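You operate a simulated robot arm through the tools that you are given. There is no shell and no other tool. Be economical: measure what you need, move in short steps, check, and stop when the job is done.

You are at the controls of a simulated robot arm. One attempt, no reset.

JOB
Wipe the dust off the pink tray, then stand both perfume bottles on it.
Fine: first lift the gold perfume bottle off on to the white table; use the pink cloth and lay it back. Set down upright: gold perfume bottle, teal perfume bottle. What is to be rubbed or washed off counts as gone when no trace of it is left.

The check looks at the end state, three seconds after you hand in, the way a careful person would. Anything else that was tipped, shoved, dropped, spilled or broken makes it a failure. Flat cloth is picked up by pressing the open fingertips on it (5 to 10 N) and closing them slowly along it; thin cloth reads only 2 to 8 mm in the jaws.

ROBOT AND FRAMES
A 7-joint arm with a fingered hand, fixed in place. Base frame: the origin is at the foot of the arm, x ahead of it, y to its left, z up. Lengths are in mm, angles in rad, forces in N, time in s.
With the tool pointing down near the work surface it reaches from about 200 to 800 mm from the base axis. Its first joint turns from -2.897 to 2.897 rad. Payload 4.9 kg.
Tool frame: the origin (TCP) lies between the finger pads and is the grasp point; the fingertips stand 32 mm ahead of it; z points along the fingers, y is the line along which they close. Largest opening 192 mm; the body of the gripper starts 89 mm behind the TCP. The gripper is a hand of 3 fingers: y runs from the thumb to the fingers, the wrist lies at [0, 0, -267] in the tool frame, and closing takes about 1.5 s.
Orientation is told as [roll, pitch, yaw] about the base's x, y, z axes, in that order, counted from this pose: with the fingers straight down and closing along the base's y, the tool's x points along the base's -x, its y along +y and its z along -z.

CONTROLS
- The arm moves only by the tool jog_arm. Its argument "plan" is one flat list of numbers, 6 for each row, row after row: the shift along the base's x, y, z in mm, then the turn, a rotation vector about the base's x, y, z in rad. In form: [dx, dy, dz, wx, wy, wz, dx, dy, dz, wx, wy, wz, ...]. A call has 1 to 8 rows; each row shifts and turns the commanded pose from where the row before left it. "gripper" is the finger opening in mm, from 0 to 192, set as the call begins (left out, the last holds). A row lasts 0.2 s, in which the tool goes at most 50 mm and 0.15 rad; a call with a longer step from one row to the next is refused whole, and so is a gripper value outside its range. A pose out of reach is approached as far as the arm can. The call stops where the force on the tool passes 40 N (or 10 N more than at its start, if that is more) or the arm is blocked; 0.2 s more then pass. The fingers move at their own pace (about 153 mm/s each) and stop on an object; they squeeze with about 30 N. The grip force told is the motor's: it shows also when the fingers shut on nothing. Time passes only in rows, and 0.2 s behind the last, so rows that do not move let the fingers close. It gives the time, the measured TCP pose, the force on the tool (base axes), the opening and the grip force at its end, in the units of the frame above (readings bear some noise), with the torque about the TCP (base axes, N m) and any sound that the robot's microphone picked up.
- Cameras (640 x 400 px; columns grow to the right, rows downward): "scene" is fixed at [49.9, 500.2, 1311.5]; the picture's right is [-0.75, -0.66, 0.00], its down [-0.35, 0.40, -0.85] and it looks along [0.56, -0.64, -0.53] (base axes); focal length 310 px, centre (320, 200). "wrist" rides on the gripper at [80, -46, -113] in the tool frame; the picture's right is [0.50, 0.87, 0.00], its down [-0.67, 0.39, -0.63] and it looks along [-0.55, 0.32, 0.78] (tool axes); focal length 226 px, centre (320, 200). There is no depth. A picture from a camera that has moved, and an enlarged one, comes with that camera's place and axes in the base frame and with its lens.
- get_image(camera): a new picture of that camera. The clock stands still meanwhile.
- set_fingers(finger1, finger2, thumb_bend): sets how far each is bent, from 0 (flat) to 1 (curled in); at 0.3 the hand is open as for a grip, at 0.7 the pads meet at the TCP. One left out holds its place. A second passes; each finger stops where it meets its share of the squeeze, and holds until it gets a number again. A gripper value or a shape takes the hand back. It gives what a move gives, with no picture; readings hold the bend of each and the force on the fingers (four entries, about 0 where the hand has none), thumb and palm.
- set_grasp(shape): the hand has 3 fingers and takes this shape, open, in about a second: jaw (thumb against the fingers, like two jaws); tri (thumb and two fingers); tip (a fingertip pinch); poke (one finger out to press); point (the index stretched); flat (the hand flat); cup (the hand cupped); fist (a fist). The gripper value then closes the fingers along that shape, each until it touches; the sizes above hold for jaw. It gives what a move gives, with no picture.
- close_up(camera, box): a new picture of the part [left, top, right, bottom] of that camera's present view, enlarged. The clock stands still meanwhile.
- job_done(): hands the job in; it is judged then, once.

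Go step by step. Nothing tells you positions but the pictures and the camera data: compare them with the known pose of the tool, close in by small moves and look again before you grip or let go. The budget is 120 turns and 84 pictures, counting those below and the enlarged ones. Unless the task says otherwise, let go and move clear before handing in, and close with one line.

The tools are called after "Request:" as a command line: name --argument value ..., lists and objects as JSON in quotes. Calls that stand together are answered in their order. jog_arm: Moves the arm, as the interface text tells. Its arguments: {"type":"object","properties":{"plan":{"type":"array","items":{"type":"number"}},"gripper":{"type":"number"}},"required":["plan"]} The other tools are called the same way: set_grasp (shape) gives the hand a shape; set_fingers (finger1, finger2, thumb_bend) moves the fingers one by one; get_image (camera) takes a picture; close_up (camera, box) takes an enlarged picture of a part of a camera's view; job_done () hands the job in.

At the start:

```text
time: 0.0
eef_pos: [523.1, 159.6, 1022.6]
ee_rot: [0.0, -0.001, 0.0]
contact_force: [-0.1, 0.2, -0.6]
wrist_torque: [0.01, -0.01, 0.0]
opening: 191.7
grasp_force: 0.1
shape: jaw
bend: [0.3, 0.3, 0.3]
finger forces: [0.0, 0.1, 0.1, 0.0, 0.0, 0.0]
```

scene: 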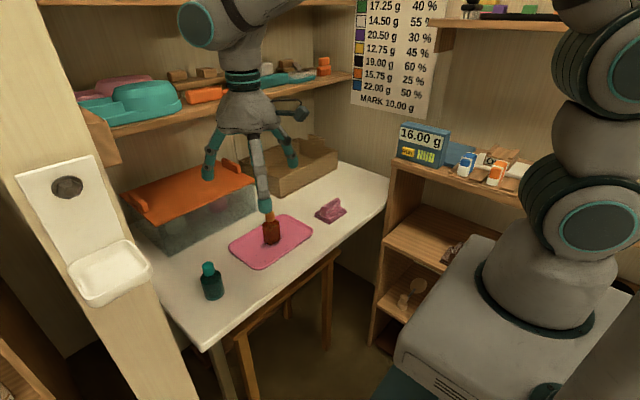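
wrist: 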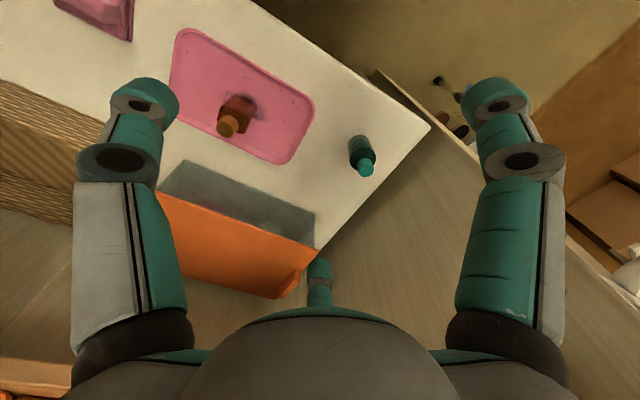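

I see the pink tray with the gold bottle on it, the teal bottle to its left, and the folded pink cloth to its right. I'll look closer to measure positions.

Request:
close_up --camera "scene" --box '[180, 170, 380, 310]'

Request:
close_up --camera "wrist" --box '[40, 0, 440, 250]'

```text
2.86 times, centred on (280, 240) of scene
camera zoom: at [49.9, 500.2, 1311.5], right [-0.75, -0.66, 0.0], down [-0.35, 0.4, -0.85], along [0.56, -0.64, -0.53], focal length 886 px, centre (434, 86)
```

zoom: 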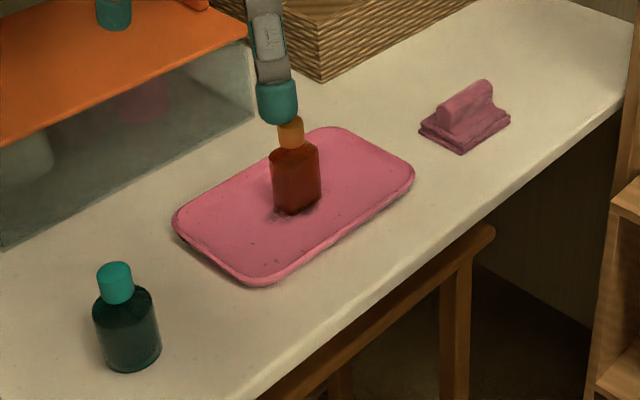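

```text
1.60 times, centred on (240, 125) of wrist
camera zoom: at [444.6, 112.3, 1136.2], right [-0.5, 0.87, 0.0], down [0.67, 0.39, 0.63], along [0.55, 0.32, -0.78], focal length 362 px, centre (448, 320)
```

zoom: 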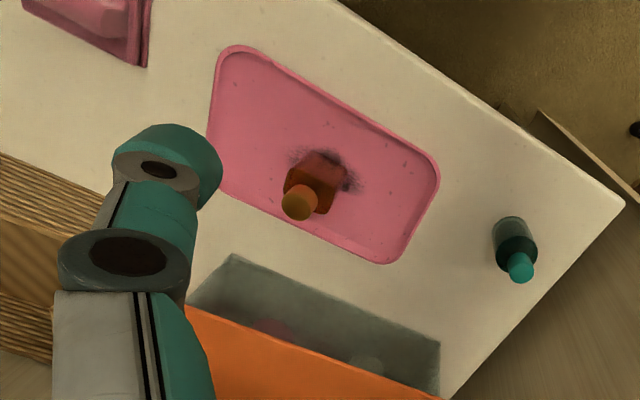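

The table top comes out at about z 722. The tray spans roughly x 555–690, y −48–160, the gold bottle stands near (621, 60), the teal near (577, 284) and the cloth near (588, −170). I'll go above the gold bottle with the fingers partly closed and look.

Request:
jog_arm --plan '[25, -25, -20, 0, 0, 0, 25, -25, -25, 0, 0, 0, 24, -25, -25, 0, 0, 0, 24, -25, -25, 0, 0, 0, 0, 0, -20, 0, 0, 0]' --gripper 100

Request:
get_image --camera "wrist"

Request:
close_up --camera "scene" --box '[180, 100, 380, 300]'

```text
time: 1.2
eef_pos: [624.0, 59.1, 906.0]
ee_rot: [-0.001, 0.0, -0.001]
contact_force: [0.4, 0.0, -0.1]
wrist_torque: [0.02, 0.02, 0.0]
opening: 100.8
grasp_force: 0.0
shape: jaw
bend: [0.36, 0.35, 0.7]
finger forces: [0.0, 0.0, 0.0, 0.0, 0.0, 0.0]
```

```text
79 pictures are left
camera wrist: at [543.8, 11.5, 1019.0], right [-0.5, 0.87, 0.0], down [0.67, 0.39, 0.63], along [0.55, 0.32, -0.78], focal length 226 px, centre (320, 200)
```

wrist: 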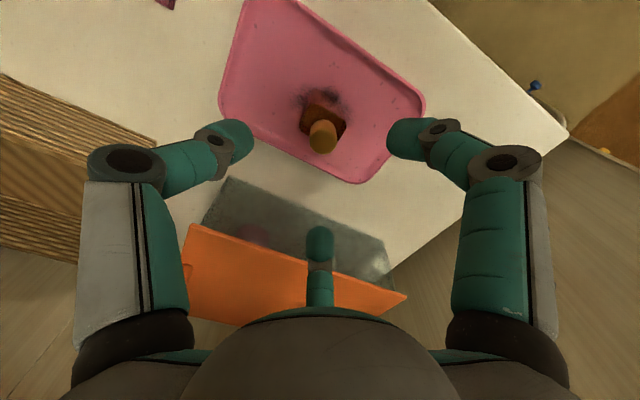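

```text
2.00 times, centred on (280, 200) of scene
camera zoom: at [49.9, 500.2, 1311.5], right [-0.75, -0.66, 0.0], down [-0.35, 0.4, -0.85], along [0.56, -0.64, -0.53], focal length 620 px, centre (400, 200)
```

zoom: 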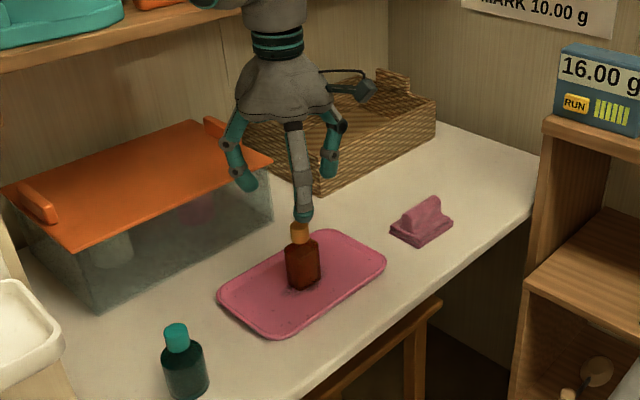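

The bottle is close to the tool axis, slightly toward the base. I'll shift a little, go lower and look again.

Request:
jog_arm --plan '[-6, 0, -15, 0, 0, 0, 0, 0, -20, 0, 0, 0]'

Request:
get_image --camera "wrist"

Request:
close_up --camera "scene" --box '[230, 130, 310, 260]'

```text
time: 1.8
eef_pos: [618.3, 58.4, 870.5]
ee_rot: [0.001, -0.002, 0.002]
contact_force: [-0.1, 0.2, -0.4]
wrist_torque: [0.03, 0.01, 0.02]
opening: 100.4
grasp_force: 0.0
shape: jaw
bend: [0.36, 0.35, 0.7]
finger forces: [0.1, 0.0, 0.0, 0.0, 0.0, 0.1]
```

```text
77 pictures are left
camera wrist: at [538.0, 11.0, 985.7], right [-0.5, 0.87, 0.0], down [0.67, 0.39, 0.63], along [0.55, 0.32, -0.77], focal length 226 px, centre (320, 200)
```

wrist: 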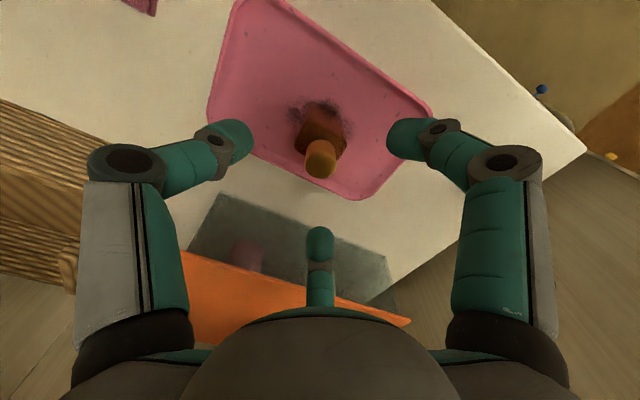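

```text
3.08 times, centred on (270, 195) of scene
camera zoom: at [49.9, 500.2, 1311.5], right [-0.75, -0.66, 0.0], down [-0.35, 0.4, -0.85], along [0.56, -0.64, -0.53], focal length 954 px, centre (474, 215)
```

zoom: 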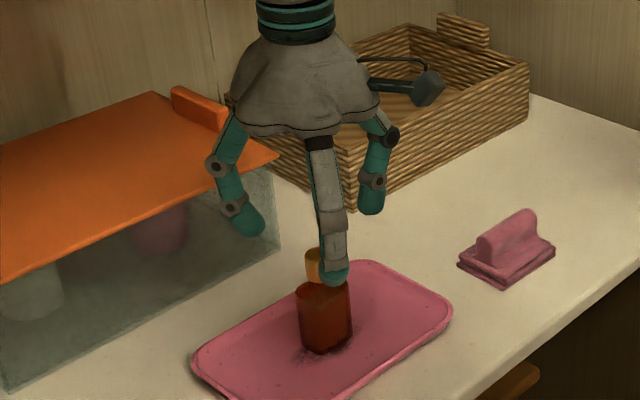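

Cap lies on the tool axis. Descending around the bottle to body height.

Request:
jog_arm --plan '[0, 0, -20, 0, 0, 0, 0, 0, -20, 0, 0, 0, 0, 0, -20, 0, 0, 0, 0, 0, -20, 0, 0, 0, 0, 0, -10, 0, 0, 0]'

Request:
get_image --camera "wrist"

Request:
close_up --camera "scene" --box '[220, 150, 320, 270]'

```text
time: 3.0
eef_pos: [617.2, 58.8, 781.3]
ee_rot: [0.001, 0.001, 0.0]
contact_force: [-0.5, 0.6, -0.9]
wrist_torque: [0.04, 0.01, 0.02]
opening: 100.5
grasp_force: 0.1
shape: jaw
bend: [0.36, 0.35, 0.7]
finger forces: [0.1, 0.1, 0.1, 0.0, 0.1, 0.1]
```

```text
75 pictures are left
camera wrist: at [536.2, 11.5, 894.9], right [-0.5, 0.87, 0.0], down [0.67, 0.39, 0.63], along [0.55, 0.32, -0.78], focal length 226 px, centre (320, 200)
```

wrist: 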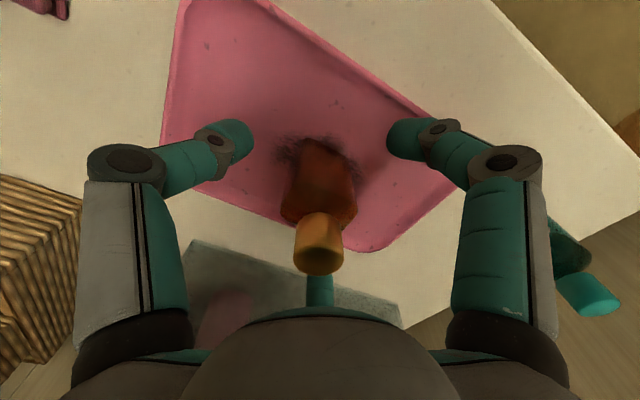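

```text
3.33 times, centred on (270, 210) of scene
camera zoom: at [49.9, 500.2, 1311.5], right [-0.75, -0.66, 0.0], down [-0.35, 0.4, -0.85], along [0.56, -0.64, -0.53], focal length 1033 px, centre (487, 167)
```

zoom: 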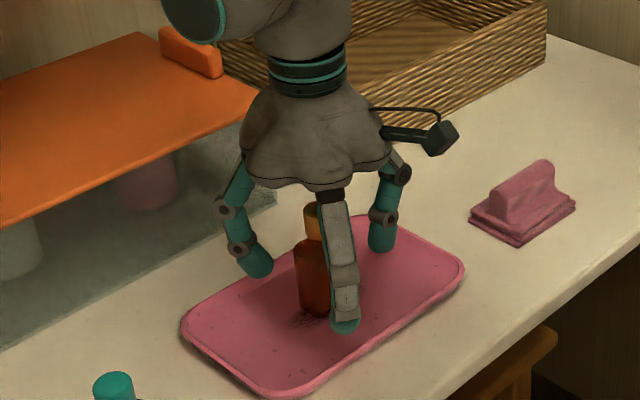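

The bottle stands between the three fingers. Closing gently.

Request:
jog_arm --plan '[0, 0, 0, 0, 0, 0, 0, 0, 0, 0, 0, 0, 0, 0, 0, 0, 0, 0, 0, 0, 0, 0, 0, 0, 0, 0, 0, 0, 0, 0, 0, 0, 0, 0, 0, 0]' --gripper 20

Request:
get_image --camera "wrist"

Request:
close_up --camera "scene" --box '[220, 150, 320, 270]'

```text
time: 4.4
eef_pos: [616.2, 59.1, 780.9]
ee_rot: [-0.001, 0.0, 0.001]
contact_force: [0.1, -0.6, -0.3]
wrist_torque: [-0.04, 0.01, -0.04]
opening: 36.7
grasp_force: 29.8
shape: jaw
bend: [0.77, 0.77, 0.7]
finger forces: [22.8, 23.8, 0.1, 0.0, 25.9, 0.0]
```

```text
73 pictures are left
camera wrist: at [536.2, 11.5, 895.1], right [-0.5, 0.87, 0.0], down [0.67, 0.39, 0.63], along [0.55, 0.32, -0.78], focal length 226 px, centre (320, 200)
```

wrist: 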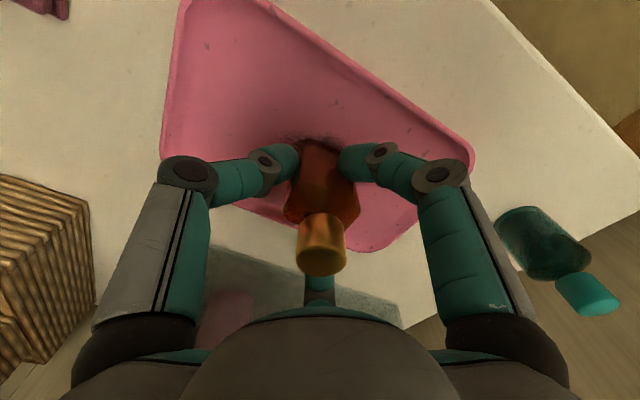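

```text
3.33 times, centred on (270, 210) of scene
camera zoom: at [49.9, 500.2, 1311.5], right [-0.75, -0.66, 0.0], down [-0.35, 0.4, -0.85], along [0.56, -0.64, -0.53], focal length 1033 px, centre (487, 167)
```

zoom: 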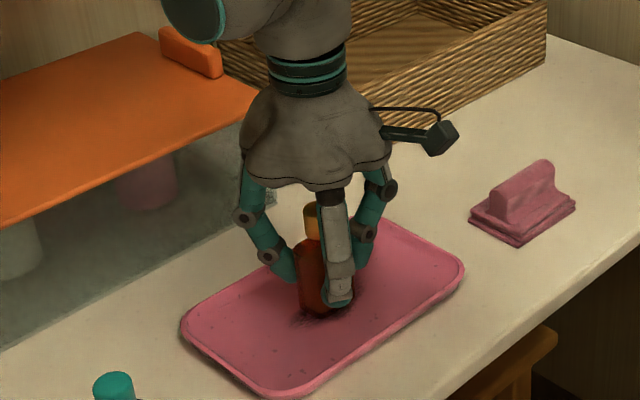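

Firm grip. Lifting off and carrying to a free spot near (690, 245).

Request:
jog_arm --plan '[0, 0, 20, 0, 0, 0, 0, 0, 30, 0, 0, 0, 0, 0, 30, 0, 0, 0, 13, 36, 0, 0, 0, 0, 15, 38, 0, 0, 0, 0, 15, 38, 0, 0, 0, 0, 15, 38, 0, 0, 0, 0, 15, 36, 0, 0, 0, 0]'

Request:
close_up --camera "scene" --box '[140, 130, 340, 310]'

Request:
get_image --camera "wrist"

```text
time: 6.2
eef_pos: [692.0, 245.6, 861.0]
ee_rot: [0.0, 0.001, 0.0]
contact_force: [0.1, -0.6, -0.9]
wrist_torque: [0.02, 0.02, -0.02]
opening: 36.5
grasp_force: 29.8
shape: jaw
bend: [0.77, 0.77, 0.7]
finger forces: [22.7, 24.0, 0.1, 0.0, 26.0, 0.1]
```

```text
2.22 times, centred on (240, 220) of scene
camera zoom: at [49.9, 500.2, 1311.5], right [-0.75, -0.66, 0.0], down [-0.35, 0.4, -0.85], along [0.56, -0.64, -0.53], focal length 689 px, centre (498, 156)
```

zoom: 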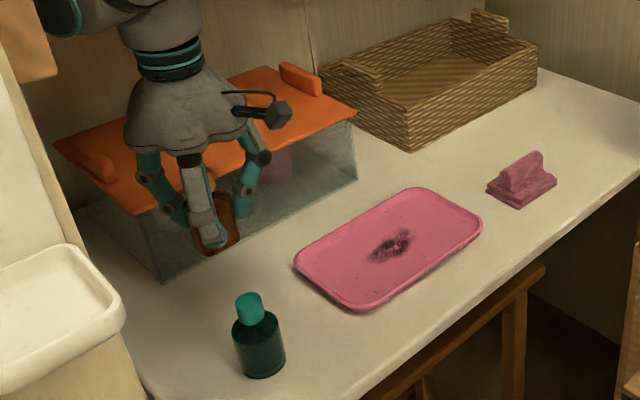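

```text
70 pictures are left
camera wrist: at [611.3, 198.9, 974.0], right [-0.5, 0.87, 0.0], down [0.67, 0.39, 0.63], along [0.55, 0.31, -0.78], focal length 226 px, centre (320, 200)
```

wrist: 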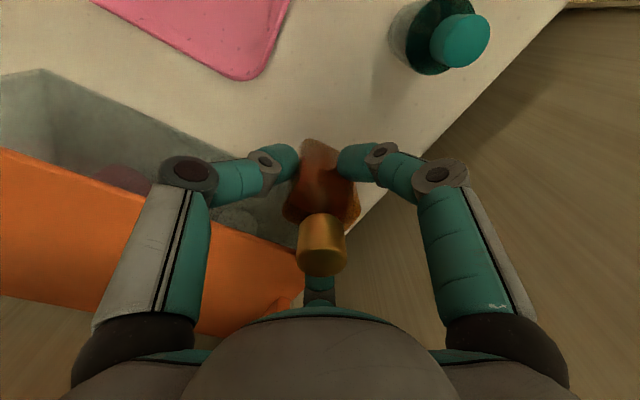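

The smudge is now visible in mid-tray. The spot is clear of the bin and teal bottle; I lower the gold bottle.

Request:
jog_arm --plan '[-8, 0, -25, 0, 0, 0, 0, 0, -25, 0, 0, 0, 0, 0, -25, 0, 0, 0, 0, 0, -4, 0, 0, 0]'

Request:
jog_arm --plan '[0, 0, -2, 0, 0, 0, 0, 0, -1, 0, 0, 0]'

Request:
close_up --camera "scene" --box '[150, 180, 250, 300]'

```text
time: 7.2
eef_pos: [681.8, 244.1, 783.9]
ee_rot: [0.0, 0.0, 0.0]
contact_force: [0.6, 0.1, -1.9]
wrist_torque: [-0.04, -0.01, 0.0]
opening: 36.6
grasp_force: 29.8
shape: jaw
bend: [0.77, 0.77, 0.7]
finger forces: [22.7, 24.0, 0.0, 0.1, 26.0, 0.0]
```

```text
time: 7.8
eef_pos: [682.2, 245.0, 780.5]
ee_rot: [0.002, 0.0, 0.001]
contact_force: [0.3, 0.2, -1.4]
wrist_torque: [0.01, -0.02, -0.01]
opening: 36.5
grasp_force: 29.8
shape: jaw
bend: [0.77, 0.77, 0.7]
finger forces: [22.7, 23.9, 0.1, 0.0, 26.0, 0.1]
```

```text
3.33 times, centred on (200, 240) of scene
camera zoom: at [49.9, 500.2, 1311.5], right [-0.75, -0.66, 0.0], down [-0.35, 0.4, -0.85], along [0.56, -0.64, -0.53], focal length 1033 px, centre (720, 67)
```

zoom: 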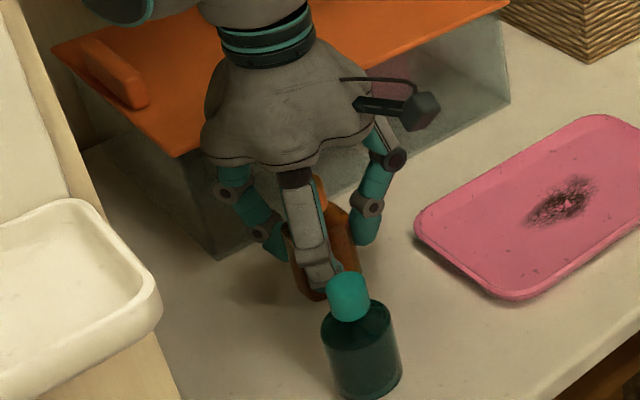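

No contact yet; continuing down in small steps.

Request:
jog_arm --plan '[0, 0, -1, 0, 0, 0, 0, 0, -1, 0, 0, 0]'

Request:
jog_arm --plan '[0, 0, -1, 0, 0, 0, 0, 0, -1, 0, 0, 0]'

Request:
jog_arm --plan '[0, 0, -1, 0, 0, 0, 0, 0, 0, 0, 0, 0]'

```text
time: 8.4
eef_pos: [682.2, 244.6, 778.9]
ee_rot: [0.001, 0.001, 0.001]
contact_force: [0.0, -0.3, -0.7]
wrist_torque: [-0.03, -0.02, 0.03]
opening: 36.4
grasp_force: 29.9
shape: jaw
bend: [0.77, 0.77, 0.7]
finger forces: [22.7, 23.8, 0.0, 0.1, 26.0, 0.1]
```

```text
time: 9.0
eef_pos: [683.9, 246.9, 776.6]
ee_rot: [0.0, 0.001, 0.001]
contact_force: [-0.6, -0.2, -2.8]
wrist_torque: [-0.02, 0.0, 0.01]
opening: 37.0
grasp_force: 30.6
shape: jaw
bend: [0.77, 0.77, 0.7]
finger forces: [22.7, 23.9, 0.1, 0.0, 26.0, 0.0]
```

```text
time: 9.6
eef_pos: [682.7, 246.8, 774.5]
ee_rot: [0.001, 0.0, -0.002]
contact_force: [-0.3, 0.7, -2.4]
wrist_torque: [-0.01, -0.01, -0.02]
opening: 36.6
grasp_force: 29.9
shape: jaw
bend: [0.77, 0.77, 0.7]
finger forces: [22.8, 23.9, 0.0, 0.0, 26.0, 0.1]
```

Request:
jog_arm --plan '[0, 0, -1, 0, 0, 0, 0, 0, 0, 0, 0, 0]'

Request:
jog_arm --plan '[0, 0, -1, 0, 0, 0, 0, 0, 0, 0, 0, 0]'

Request:
jog_arm --plan '[0, 0, -1, 0, 0, 0, 0, 0, 0, 0, 0, 0]'

Request:
close_up --camera "scene" --box '[180, 210, 260, 290]'

```text
time: 10.2
eef_pos: [682.7, 246.1, 773.5]
ee_rot: [-0.001, 0.0, -0.001]
contact_force: [-0.4, -0.6, -0.8]
wrist_torque: [0.01, 0.01, 0.01]
opening: 36.8
grasp_force: 30.0
shape: jaw
bend: [0.77, 0.77, 0.7]
finger forces: [22.7, 23.9, 0.1, 0.1, 26.3, 0.0]
```

```text
time: 10.8
eef_pos: [681.4, 247.2, 775.1]
ee_rot: [0.0, -0.002, -0.001]
contact_force: [-0.7, -0.8, 4.8]
wrist_torque: [-0.05, -0.03, 0.01]
opening: 36.5
grasp_force: 30.0
shape: jaw
bend: [0.77, 0.77, 0.7]
finger forces: [23.0, 24.3, 0.0, 0.0, 27.5, 0.0]
```

```text
time: 11.4
eef_pos: [682.7, 245.7, 773.7]
ee_rot: [0.001, 0.0, 0.0]
contact_force: [-2.9, -4.4, 13.4]
wrist_torque: [-0.18, 0.06, -0.03]
opening: 37.1
grasp_force: 30.5
shape: jaw
bend: [0.77, 0.78, 0.69]
finger forces: [24.9, 24.9, 0.0, 0.1, 30.7, 0.0]
```

```text
5.00 times, centred on (220, 250) of scene
camera zoom: at [49.9, 500.2, 1311.5], right [-0.75, -0.66, 0.0], down [-0.35, 0.4, -0.85], along [0.56, -0.64, -0.53], focal length 1550 px, centre (820, -50)
```

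zoom: 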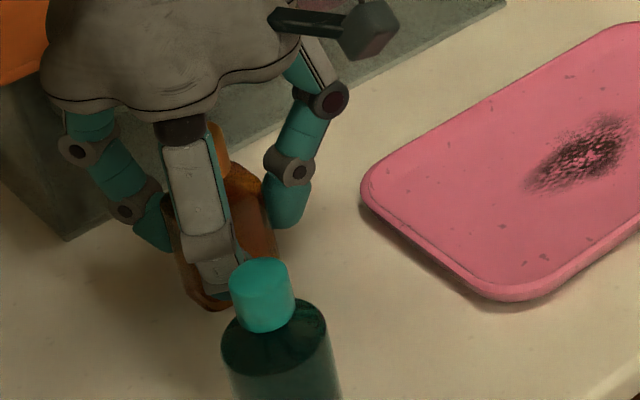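

The bottle touches the table. I ease up a millimetre, open the fingers and rise.

Request:
jog_arm --plan '[0, 0, 1, 0, 0, 0, 0, 0, 0, 0, 0, 0]'

Request:
jog_arm --plan '[0, 0, 0, 0, 0, 0, 0, 0, 0, 0, 0, 0, 0, 0, 0, 0, 0, 0, 0, 0, 0, 0, 0, 0]' --gripper 85

Request:
get_image --camera "wrist"

```text
time: 12.0
eef_pos: [681.4, 247.4, 774.1]
ee_rot: [0.0, -0.004, 0.001]
contact_force: [-0.4, -1.5, 11.1]
wrist_torque: [-0.05, -0.02, 0.0]
opening: 36.9
grasp_force: 29.7
shape: jaw
bend: [0.77, 0.78, 0.69]
finger forces: [24.2, 25.9, 0.0, 0.0, 28.8, 0.1]
```

```text
time: 13.0
eef_pos: [681.8, 245.5, 772.3]
ee_rot: [-0.001, 0.001, -0.001]
contact_force: [-0.1, 0.3, 0.6]
wrist_torque: [-0.02, 0.0, 0.0]
opening: 84.5
grasp_force: 0.1
shape: jaw
bend: [0.39, 0.39, 0.7]
finger forces: [0.0, 0.0, 0.0, 0.0, 0.0, 0.0]
```

```text
67 pictures are left
camera wrist: at [601.7, 198.8, 886.8], right [-0.5, 0.87, 0.0], down [0.67, 0.39, 0.63], along [0.55, 0.32, -0.78], focal length 226 px, centre (320, 200)
```

wrist: 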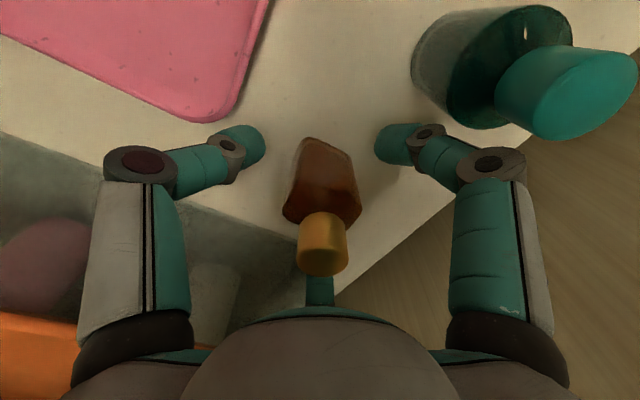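

Gold bottle stands upright and free. Rising, then going over to above the cloth.

Request:
jog_arm --plan '[0, 0, 20, 0, 0, 0, 0, 0, 40, 0, 0, 0, 0, 0, 40, 0, 0, 0, 0, 0, 40, 0, 0, 0, -10, -48, 10, 0, 0, 0, -10, -48, 0, 0, 0, 0, -10, -48, 0, 0, 0, 0, -10, -48, 0, 0, 0, 0]'

Request:
jog_arm --plan '[-10, -45, 0, 0, 0, 0.15, -10, -45, 0, 0, 0, 0.15, -10, -45, 0, 0, 0, 0.15, -10, -45, 0, 0, 0, 0.15, -10, -45, 0, 0, 0, 0.15, -4, 0, 0, 0, 0, 0.15, 0, 0, 0, 0, 0, 0.15, 0, 0, 0, 0, 0, 0.15]'

Request:
jog_arm --plan '[0, 0, 0, 0, 0, 0.15, 0, 0, 0, 0, 0, 0.15, 0, 0, 0, 0, 0, 0.07]'

Request:
get_image --camera "wrist"

Request:
get_image --camera "scene"

```text
time: 14.8
eef_pos: [638.7, 55.1, 922.4]
ee_rot: [0.0, 0.001, 0.0]
contact_force: [-0.3, -0.4, 0.5]
wrist_torque: [0.0, 0.0, 0.0]
opening: 84.8
grasp_force: 0.1
shape: jaw
bend: [0.39, 0.39, 0.7]
finger forces: [0.0, 0.0, 0.0, 0.1, 0.0, 0.0]
```

```text
time: 16.6
eef_pos: [587.5, -171.1, 922.0]
ee_rot: [0.0, -0.002, 1.201]
contact_force: [-0.1, 0.1, 0.7]
wrist_torque: [0.01, -0.01, 0.0]
opening: 84.6
grasp_force: 0.1
shape: jaw
bend: [0.39, 0.39, 0.7]
finger forces: [0.0, 0.1, 0.0, 0.0, 0.0, 0.0]
```

```text
time: 17.4
eef_pos: [589.2, -98.7, 913.3]
ee_rot: [-0.013, 0.064, 1.464]
contact_force: [1.5, -0.7, 1.7]
wrist_torque: [0.02, 0.04, -0.03]
opening: 85.0
grasp_force: 0.2
shape: jaw
bend: [0.39, 0.39, 0.7]
finger forces: [0.0, 0.0, 0.0, 0.1, 0.1, 0.1]
out of reach, approached as far as the arm can: row 1, 2, 3
```

```text
66 pictures are left
camera wrist: at [624.5, -176.5, 1033.8], right [-0.91, -0.4, 0.02], down [-0.32, 0.75, 0.58], along [-0.25, 0.53, -0.81], focal length 226 px, centre (320, 200)
```

wrist: 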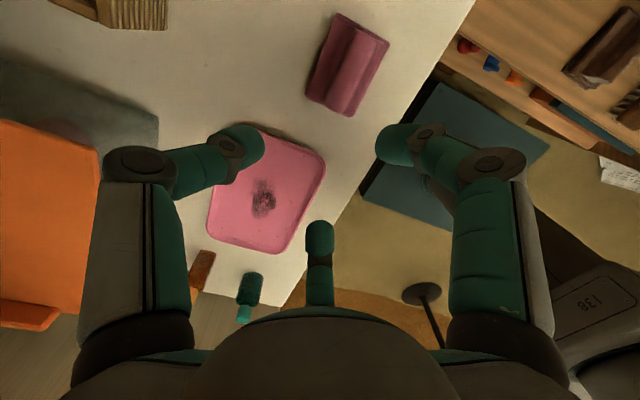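

```text
65 pictures are left
```

scene: 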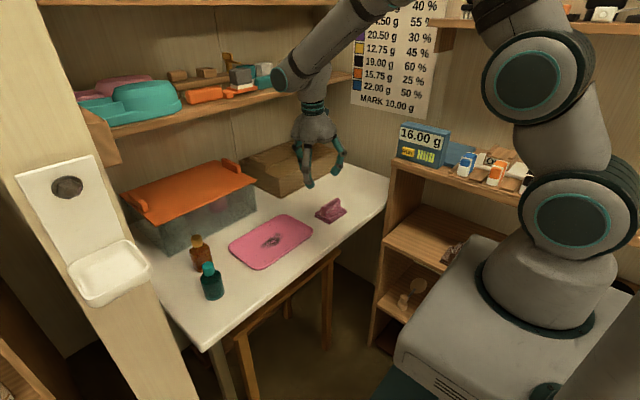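

A positive quarter turn is beyond the wrist's range, so I turn the other way: back to 0 and on to −1.57 rad.

Request:
jog_arm --plan '[0, 0, 0, 0, 0, -0.15, 0, 0, 0, 0, 0, -0.15, 0, 0, 0, 0, 0, -0.15, 0, 0, 0, 0, 0, -0.15, 0, 0, 0, 0, 0, -0.15, 0, 0, 0, 0, 0, -0.15, 0, 0, 0, 0, 0, -0.15, 0, 0, 0, 0, 0, -0.15]'

Request:
jog_arm --plan '[0, 0, 0, 0, 0, -0.15, 0, 0, 0, 0, 0, -0.15, 0, 0, 0, 0, 0, -0.15, 0, 0, 0, 0, 0, -0.15, 0, 0, 0, 0, 0, -0.15, 0, 0, 0, 0, 0, -0.15, 0, 0, 0, 0, 0, -0.15, 0, 0, 0, 0, 0, -0.15]'

```text
time: 19.2
eef_pos: [588.0, -99.4, 914.3]
ee_rot: [-0.007, 0.047, 0.275]
contact_force: [-0.6, 0.2, 0.8]
wrist_torque: [-0.01, -0.02, 0.02]
opening: 84.9
grasp_force: 0.0
shape: jaw
bend: [0.39, 0.39, 0.7]
finger forces: [0.0, 0.0, 0.1, 0.1, 0.0, 0.0]
```

```text
time: 21.0
eef_pos: [587.1, -99.7, 914.6]
ee_rot: [-0.006, 0.046, -0.921]
contact_force: [-0.3, 0.0, 0.5]
wrist_torque: [-0.02, -0.01, 0.0]
opening: 85.0
grasp_force: 0.1
shape: jaw
bend: [0.39, 0.39, 0.7]
finger forces: [0.0, 0.0, 0.1, 0.0, 0.0, 0.1]
```

Now the rest of the turn, levelling the tilt, and moving over the cloth.

Request:
jog_arm --plan '[0, -20, 0, -0.033, -0.033, 0, 0, -26, 0, 0, 0, -0.15, 0, -26, 0, 0, 0, -0.15, 0, 0, 0, 0, 0, -0.15, 0, 0, 0, 0, 0, -0.15, 0, 0, 0, 0, 0, -0.05]'

Request:
get_image --camera "wrist"

Request:
close_up --camera "scene" --box '[230, 120, 390, 280]'

```text
time: 22.4
eef_pos: [586.2, -171.8, 915.2]
ee_rot: [-0.002, -0.001, -1.57]
contact_force: [-0.6, 0.2, -0.3]
wrist_torque: [0.01, 0.01, -0.01]
opening: 84.8
grasp_force: 0.0
shape: jaw
bend: [0.39, 0.39, 0.7]
finger forces: [0.0, 0.1, 0.0, 0.0, 0.1, 0.1]
```

```text
64 pictures are left
camera wrist: at [540.3, -93.1, 1028.3], right [0.87, 0.5, 0.0], down [0.39, -0.67, 0.63], along [0.31, -0.55, -0.78], focal length 226 px, centre (320, 200)
```

wrist: 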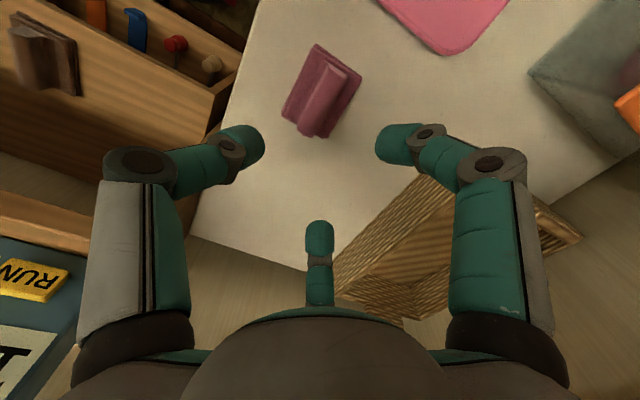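

```text
2.50 times, centred on (310, 200) of scene
camera zoom: at [49.9, 500.2, 1311.5], right [-0.75, -0.66, 0.0], down [-0.35, 0.4, -0.85], along [0.56, -0.64, -0.53], focal length 775 px, centre (345, 200)
```

zoom: 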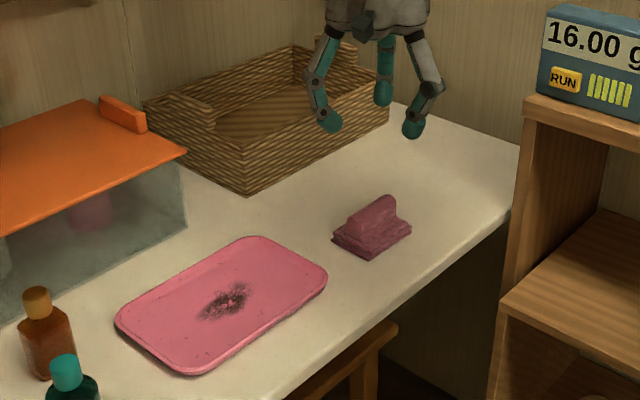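

The cloth is centred near (581, −160) with its ridge running along y. I align and descend part-way.

Request:
jog_arm --plan '[-3, 6, -30, 0, 0, 0, -2, 5, -30, 0, 0, 0, 0, 0, -30, 0, 0, 0, 0, 0, -25, 0, 0, 0]'

Request:
get_image --camera "wrist"

Request:
close_up --camera "scene" --box '[270, 130, 390, 250]'

```text
time: 23.4
eef_pos: [582.9, -159.9, 797.8]
ee_rot: [0.001, -0.002, -1.569]
contact_force: [0.1, -0.1, 1.3]
wrist_torque: [0.0, 0.03, 0.02]
opening: 85.0
grasp_force: 0.1
shape: jaw
bend: [0.39, 0.39, 0.7]
finger forces: [0.0, 0.1, 0.0, 0.0, 0.0, 0.0]
```

```text
62 pictures are left
camera wrist: at [536.6, -81.3, 911.6], right [0.87, 0.5, 0.0], down [0.39, -0.67, 0.63], along [0.32, -0.55, -0.77], focal length 226 px, centre (320, 200)
```

wrist: 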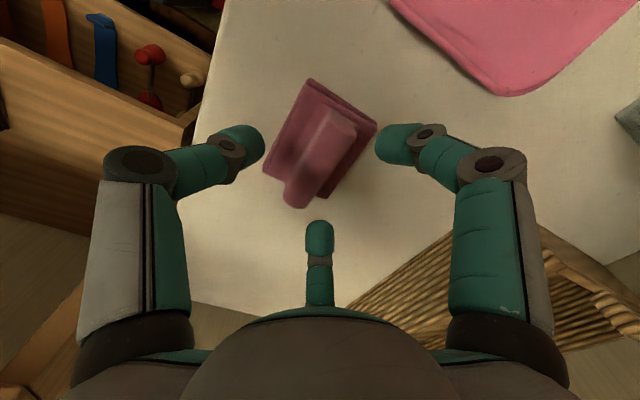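

```text
3.33 times, centred on (330, 190) of scene
camera zoom: at [49.9, 500.2, 1311.5], right [-0.75, -0.66, 0.0], down [-0.35, 0.4, -0.85], along [0.56, -0.64, -0.53], focal length 1033 px, centre (287, 233)
```

zoom: 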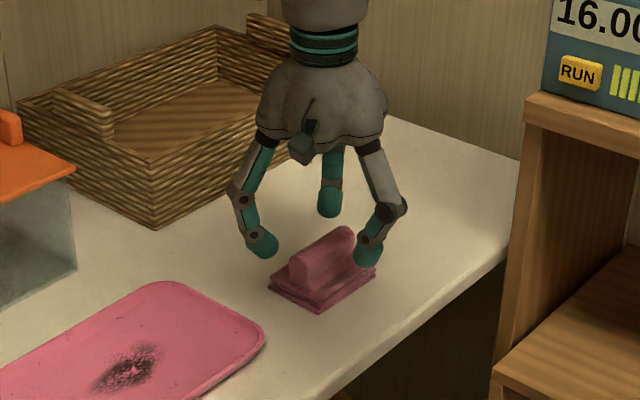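

The ridge is well centred under the hand. Descending to put the fingertips beside the ridge.

Request:
jog_arm --plan '[0, 0, -12, 0, 0, 0, 0, 0, -8, 0, 0, 0, 0, 0, -5, 0, 0, 0]' --gripper 70

Request:
get_image --camera "wrist"

Request:
close_up --camera "scene" --box '[290, 160, 370, 240]'

```text
time: 24.2
eef_pos: [583.1, -160.2, 773.9]
ee_rot: [0.0, -0.002, -1.568]
contact_force: [0.7, 0.7, 0.2]
wrist_torque: [-0.01, -0.03, -0.01]
opening: 70.6
grasp_force: 0.0
shape: jaw
bend: [0.43, 0.43, 0.7]
finger forces: [0.0, 0.0, 0.0, 0.0, 0.0, 0.0]
```

```text
60 pictures are left
camera wrist: at [537.4, -82.2, 887.3], right [0.87, 0.5, 0.0], down [0.39, -0.67, 0.63], along [0.32, -0.55, -0.77], focal length 226 px, centre (320, 200)
```

wrist: 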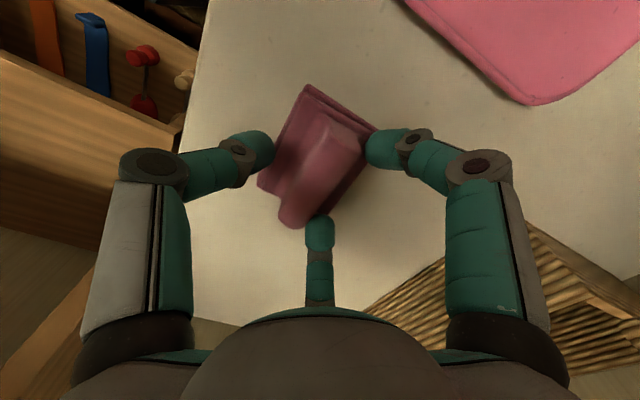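

```text
5.00 times, centred on (330, 200) of scene
camera zoom: at [49.9, 500.2, 1311.5], right [-0.75, -0.66, 0.0], down [-0.35, 0.4, -0.85], along [0.56, -0.64, -0.53], focal length 1550 px, centre (270, 200)
```

zoom: 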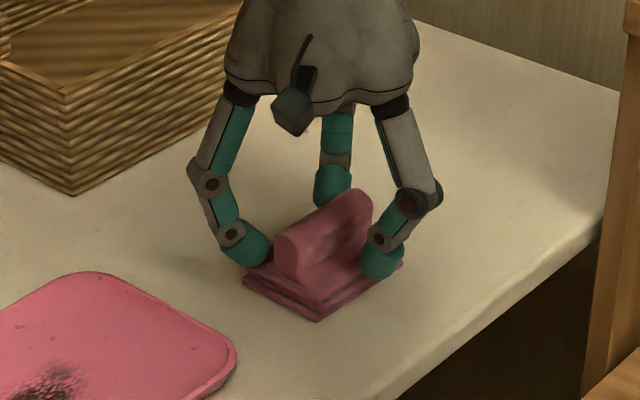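

In this orientation two fingers face the ridge ends, which is a poor pinch. I'll rise and turn back to yaw 0, so fingers 1 and 2 pinch the ridge's long sides and the thumb backs its end.

Request:
jog_arm --plan '[0, 0, 20, 0, 0, 0, 0, 0, 40, 0, 0, 0.15, 0, 0, 0, 0, 0, 0.15, 0, 0, 0, 0, 0, 0.15, 0, 0, 0, 0, 0, 0.15, 0, 0, 0, 0, 0, 0.15, 0, 0, 0, 0, 0, 0.15, 0, 0, 0, 0, 0, 0.15]' --gripper 85

Request:
jog_arm --plan '[0, 0, 0, 0, 0, 0.15, 0, 0, 0, 0, 0, 0.15, 0, 0, 0, 0, 0, 0.15, 0, -5, 0, 0, 0, 0.07, 0, 0, -15, 0, 0, 0]'

Request:
get_image --camera "wrist"

Request:
close_up --camera "scene" --box '[290, 150, 370, 240]'

```text
time: 26.0
eef_pos: [582.8, -160.3, 833.5]
ee_rot: [-0.001, -0.002, -0.516]
contact_force: [0.0, -0.1, -0.6]
wrist_torque: [-0.01, -0.02, 0.02]
opening: 84.9
grasp_force: 0.0
shape: jaw
bend: [0.39, 0.39, 0.7]
finger forces: [0.0, 0.0, 0.0, 0.1, 0.0, 0.0]
```

```text
time: 27.2
eef_pos: [582.9, -164.6, 819.3]
ee_rot: [-0.002, -0.001, 0.002]
contact_force: [0.2, -0.1, -0.4]
wrist_torque: [0.01, 0.03, 0.01]
opening: 85.1
grasp_force: 0.1
shape: jaw
bend: [0.39, 0.39, 0.7]
finger forces: [0.0, 0.0, 0.1, 0.0, 0.1, 0.0]
```

```text
58 pictures are left
camera wrist: at [502.1, -213.0, 932.8], right [-0.5, 0.87, 0.0], down [0.67, 0.39, 0.63], along [0.55, 0.32, -0.78], focal length 226 px, centre (320, 200)
```

wrist: 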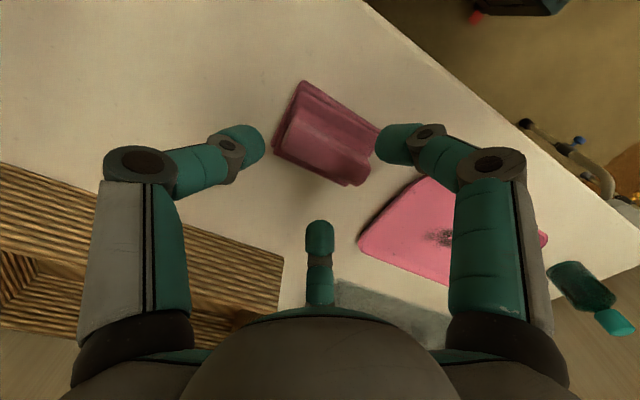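

```text
4.44 times, centred on (330, 195) of scene
camera zoom: at [49.9, 500.2, 1311.5], right [-0.75, -0.66, 0.0], down [-0.35, 0.4, -0.85], along [0.56, -0.64, -0.53], focal length 1378 px, centre (276, 222)
```

zoom: 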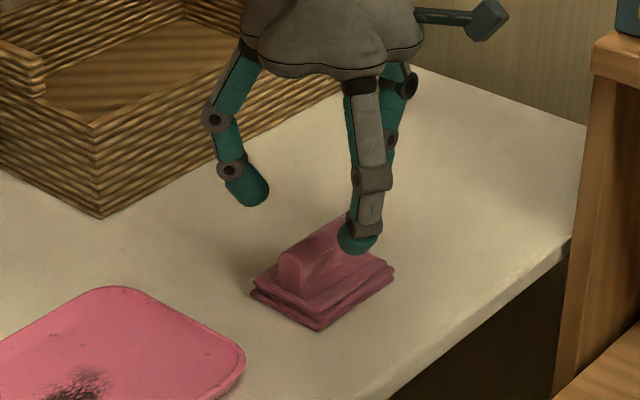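

Aligned. Descending with the fingers on both sides of the ridge.

Request:
jog_arm --plan '[0, 0, -15, 0, 0, 0, 0, 0, -15, 0, 0, 0, 0, 0, -12, 0, 0, 0, 0, 0, -6, 0, 0, 0]'

Request:
get_image --camera "wrist"

Request:
close_up --camera "scene" --box '[290, 150, 370, 240]'

```text
time: 28.2
eef_pos: [584.0, -165.8, 770.9]
ee_rot: [0.0, -0.002, 0.0]
contact_force: [-0.9, 0.8, 0.2]
wrist_torque: [0.03, -0.01, 0.0]
opening: 84.9
grasp_force: 0.2
shape: jaw
bend: [0.39, 0.39, 0.7]
finger forces: [0.0, 0.0, 0.0, 0.0, 0.0, 0.0]
```

```text
56 pictures are left
camera wrist: at [502.2, -213.0, 884.2], right [-0.5, 0.87, 0.0], down [0.67, 0.39, 0.63], along [0.55, 0.31, -0.78], focal length 226 px, centre (320, 200)
```

wrist: 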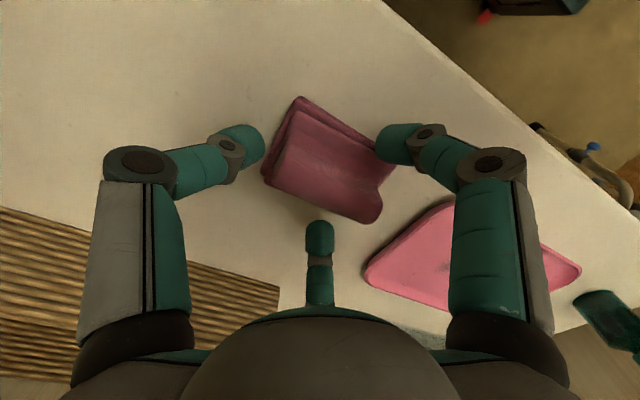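

```text
4.44 times, centred on (330, 195) of scene
camera zoom: at [49.9, 500.2, 1311.5], right [-0.75, -0.66, 0.0], down [-0.35, 0.4, -0.85], along [0.56, -0.64, -0.53], focal length 1378 px, centre (276, 222)
```

zoom: 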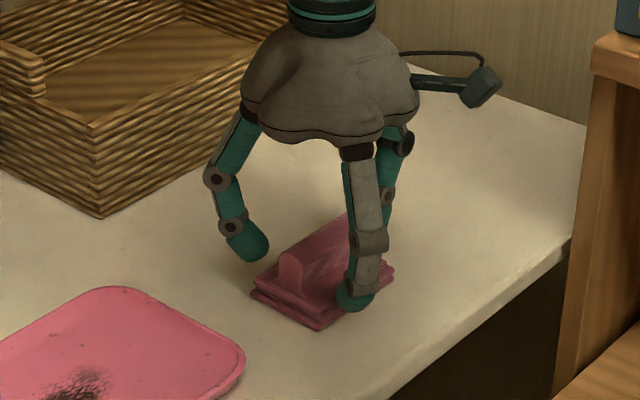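

Closing fingers 1 and 2 on the ridge first, thumb held.

Request:
set_fingers --finger1 0.75 --finger2 0.75

Request:
get_image --camera "wrist"

Request:
close_up --camera "scene" --box '[290, 150, 370, 240]'

```text
time: 29.2
eef_pos: [582.2, -165.9, 770.6]
ee_rot: [-0.002, 0.0, -0.001]
contact_force: [0.6, 0.0, -0.3]
wrist_torque: [0.03, 0.0, 0.03]
opening: 64.2
grasp_force: 11.2
shape: fingers
bend: [0.56, 0.56, 0.7]
finger forces: [11.3, 11.3, 0.0, 0.0, 0.0, 0.0]
```

```text
54 pictures are left
camera wrist: at [502.1, -213.0, 884.4], right [-0.5, 0.87, 0.0], down [0.67, 0.39, 0.63], along [0.55, 0.31, -0.78], focal length 226 px, centre (320, 200)
```

wrist: 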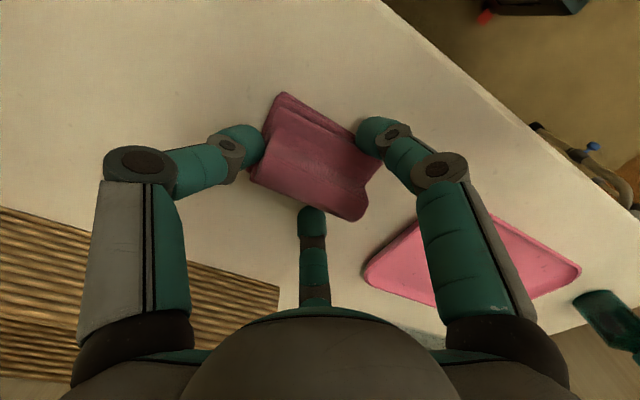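

```text
4.44 times, centred on (330, 195) of scene
camera zoom: at [49.9, 500.2, 1311.5], right [-0.75, -0.66, 0.0], down [-0.35, 0.4, -0.85], along [0.56, -0.64, -0.53], focal length 1378 px, centre (276, 222)
```

zoom: 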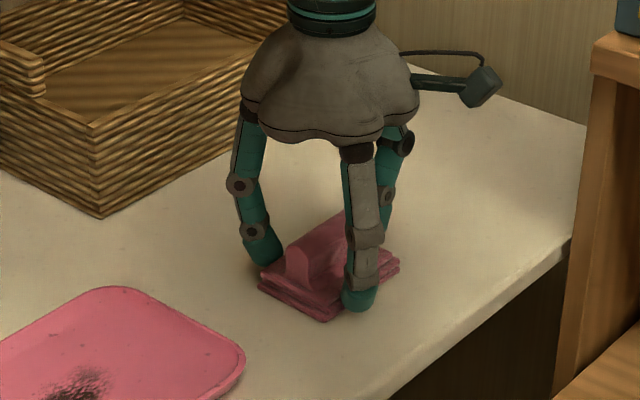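

The fingers bear on the pad edges rather than the ridge. I'll open, raise about 13 mm and look.

Request:
jog_arm --plan '[0, 0, 0, 0, 0, 0, 0, 0, 0, 0, 0, 0, 0, -8, 13, 0, 0, 0, 0, 0, 0, 0, 0, 0]' --gripper 85

Request:
get_image --camera "wrist"

Request:
close_up --camera "scene" --box '[290, 150, 370, 240]'

```text
time: 30.2
eef_pos: [582.7, -171.7, 784.0]
ee_rot: [-0.003, -0.003, 0.001]
contact_force: [-0.3, -0.9, 0.3]
wrist_torque: [-0.01, -0.05, 0.04]
opening: 84.5
grasp_force: 0.1
shape: jaw
bend: [0.39, 0.39, 0.7]
finger forces: [0.1, 0.0, 0.0, 0.0, 0.0, 0.0]
```

```text
52 pictures are left
camera wrist: at [502.8, -220.1, 898.0], right [-0.5, 0.87, 0.0], down [0.67, 0.39, 0.63], along [0.55, 0.31, -0.78], focal length 226 px, centre (320, 200)
```

wrist: 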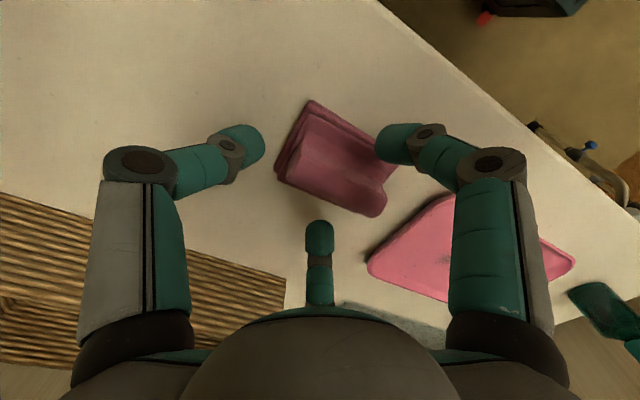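

```text
4.44 times, centred on (330, 195) of scene
camera zoom: at [49.9, 500.2, 1311.5], right [-0.75, -0.66, 0.0], down [-0.35, 0.4, -0.85], along [0.56, -0.64, -0.53], focal length 1378 px, centre (276, 222)
```

zoom: 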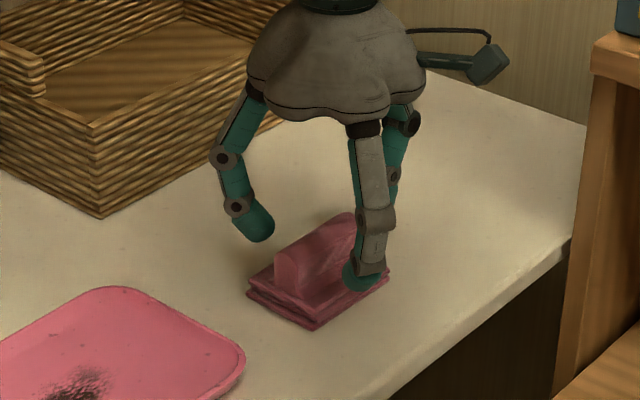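

The pad is back near its original place. I re-centre by a few millimetres and close on the ridge at this height.

Request:
jog_arm --plan '[-3, 6, -3, 0, 0, 0, 0, 0, 0, 0, 0, 0]'

Request:
set_fingers --finger1 0.8 --finger2 0.8

Request:
get_image --camera "wrist"

Request:
close_up --camera "scene" --box '[290, 150, 370, 240]'

```text
time: 30.8
eef_pos: [579.4, -167.7, 781.6]
ee_rot: [-0.001, -0.001, 0.0]
contact_force: [0.5, 0.6, 0.5]
wrist_torque: [0.01, -0.02, -0.02]
opening: 84.6
grasp_force: 0.0
shape: jaw
bend: [0.39, 0.39, 0.7]
finger forces: [0.0, 0.1, 0.0, 0.0, 0.0, 0.0]
```

```text
time: 31.8
eef_pos: [579.2, -167.5, 779.2]
ee_rot: [-0.001, 0.001, -0.001]
contact_force: [0.4, -0.7, -0.6]
wrist_torque: [0.01, -0.01, 0.0]
opening: 42.2
grasp_force: 13.2
shape: fingers
bend: [0.66, 0.66, 0.7]
finger forces: [13.1, 13.1, 0.0, 0.0, 0.0, 0.0]
```

```text
50 pictures are left
camera wrist: at [499.4, -214.2, 894.2], right [-0.5, 0.87, 0.0], down [0.67, 0.39, 0.63], along [0.55, 0.31, -0.78], focal length 226 px, centre (320, 200)
```

wrist: 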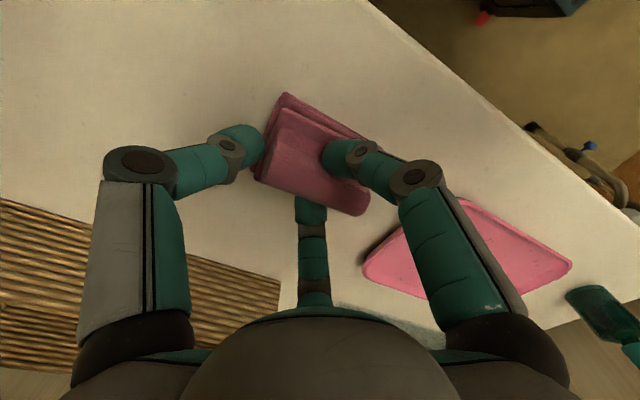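

```text
4.44 times, centred on (330, 195) of scene
camera zoom: at [49.9, 500.2, 1311.5], right [-0.75, -0.66, 0.0], down [-0.35, 0.4, -0.85], along [0.56, -0.64, -0.53], focal length 1378 px, centre (276, 222)
```

zoom: 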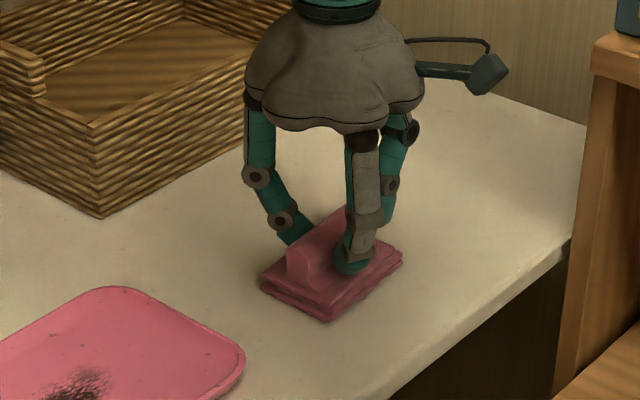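

Both fingers now pinch the ridge. Closing the whole hand for a full squeeze, then a small trial lift.

Request:
jog_arm --plan '[0, 0, 0, 0, 0, 0, 0, 0, 0, 0, 0, 0, 0, 0, 0, 0, 0, 0, 0, 0, 0, 0, 0, 0, 0, 0, 0, 0, 0, 0]' --gripper 10

Request:
jog_arm --plan '[0, 0, 10, 0, 0, 0, 0, 0, 10, 0, 0, 0, 0, 0, 0, 0, 0, 0]'

Request:
get_image --camera "wrist"

Request:
close_up --camera "scene" --box '[290, 150, 370, 240]'

```text
time: 33.0
eef_pos: [580.2, -166.9, 781.3]
ee_rot: [-0.001, 0.0, 0.001]
contact_force: [0.2, -0.3, 0.6]
wrist_torque: [0.0, -0.01, 0.02]
opening: 36.1
grasp_force: 29.9
shape: jaw
bend: [0.75, 0.74, 0.7]
finger forces: [24.0, 25.0, 0.1, 0.0, 25.4, 0.0]
```

```text
time: 33.8
eef_pos: [580.0, -169.1, 801.6]
ee_rot: [-0.003, 0.001, 0.0]
contact_force: [0.3, 0.6, -0.5]
wrist_torque: [-0.01, -0.01, -0.02]
opening: 35.9
grasp_force: 30.3
shape: jaw
bend: [0.75, 0.74, 0.7]
finger forces: [24.0, 25.1, 0.0, 0.0, 25.4, 0.0]
```

```text
48 pictures are left
camera wrist: at [499.3, -216.4, 915.6], right [-0.5, 0.87, 0.0], down [0.67, 0.39, 0.63], along [0.55, 0.31, -0.78], focal length 226 px, centre (320, 200)
```

wrist: 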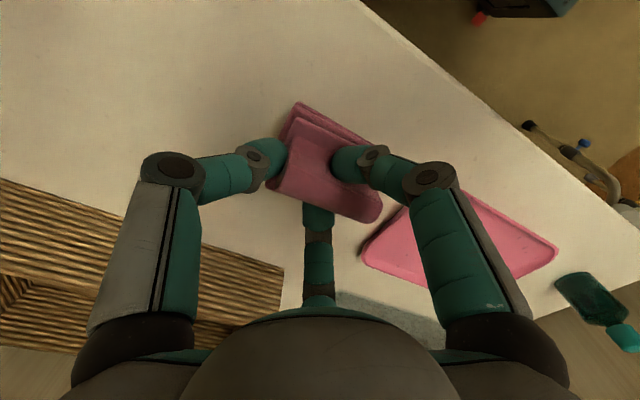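

```text
4.44 times, centred on (330, 195) of scene
camera zoom: at [49.9, 500.2, 1311.5], right [-0.75, -0.66, 0.0], down [-0.35, 0.4, -0.85], along [0.56, -0.64, -0.53], focal length 1378 px, centre (276, 222)
```

zoom: 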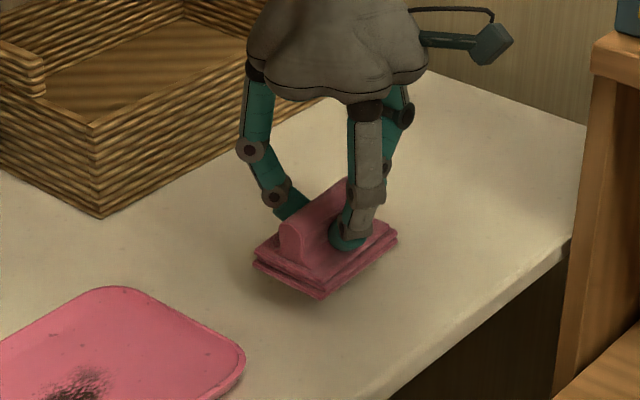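

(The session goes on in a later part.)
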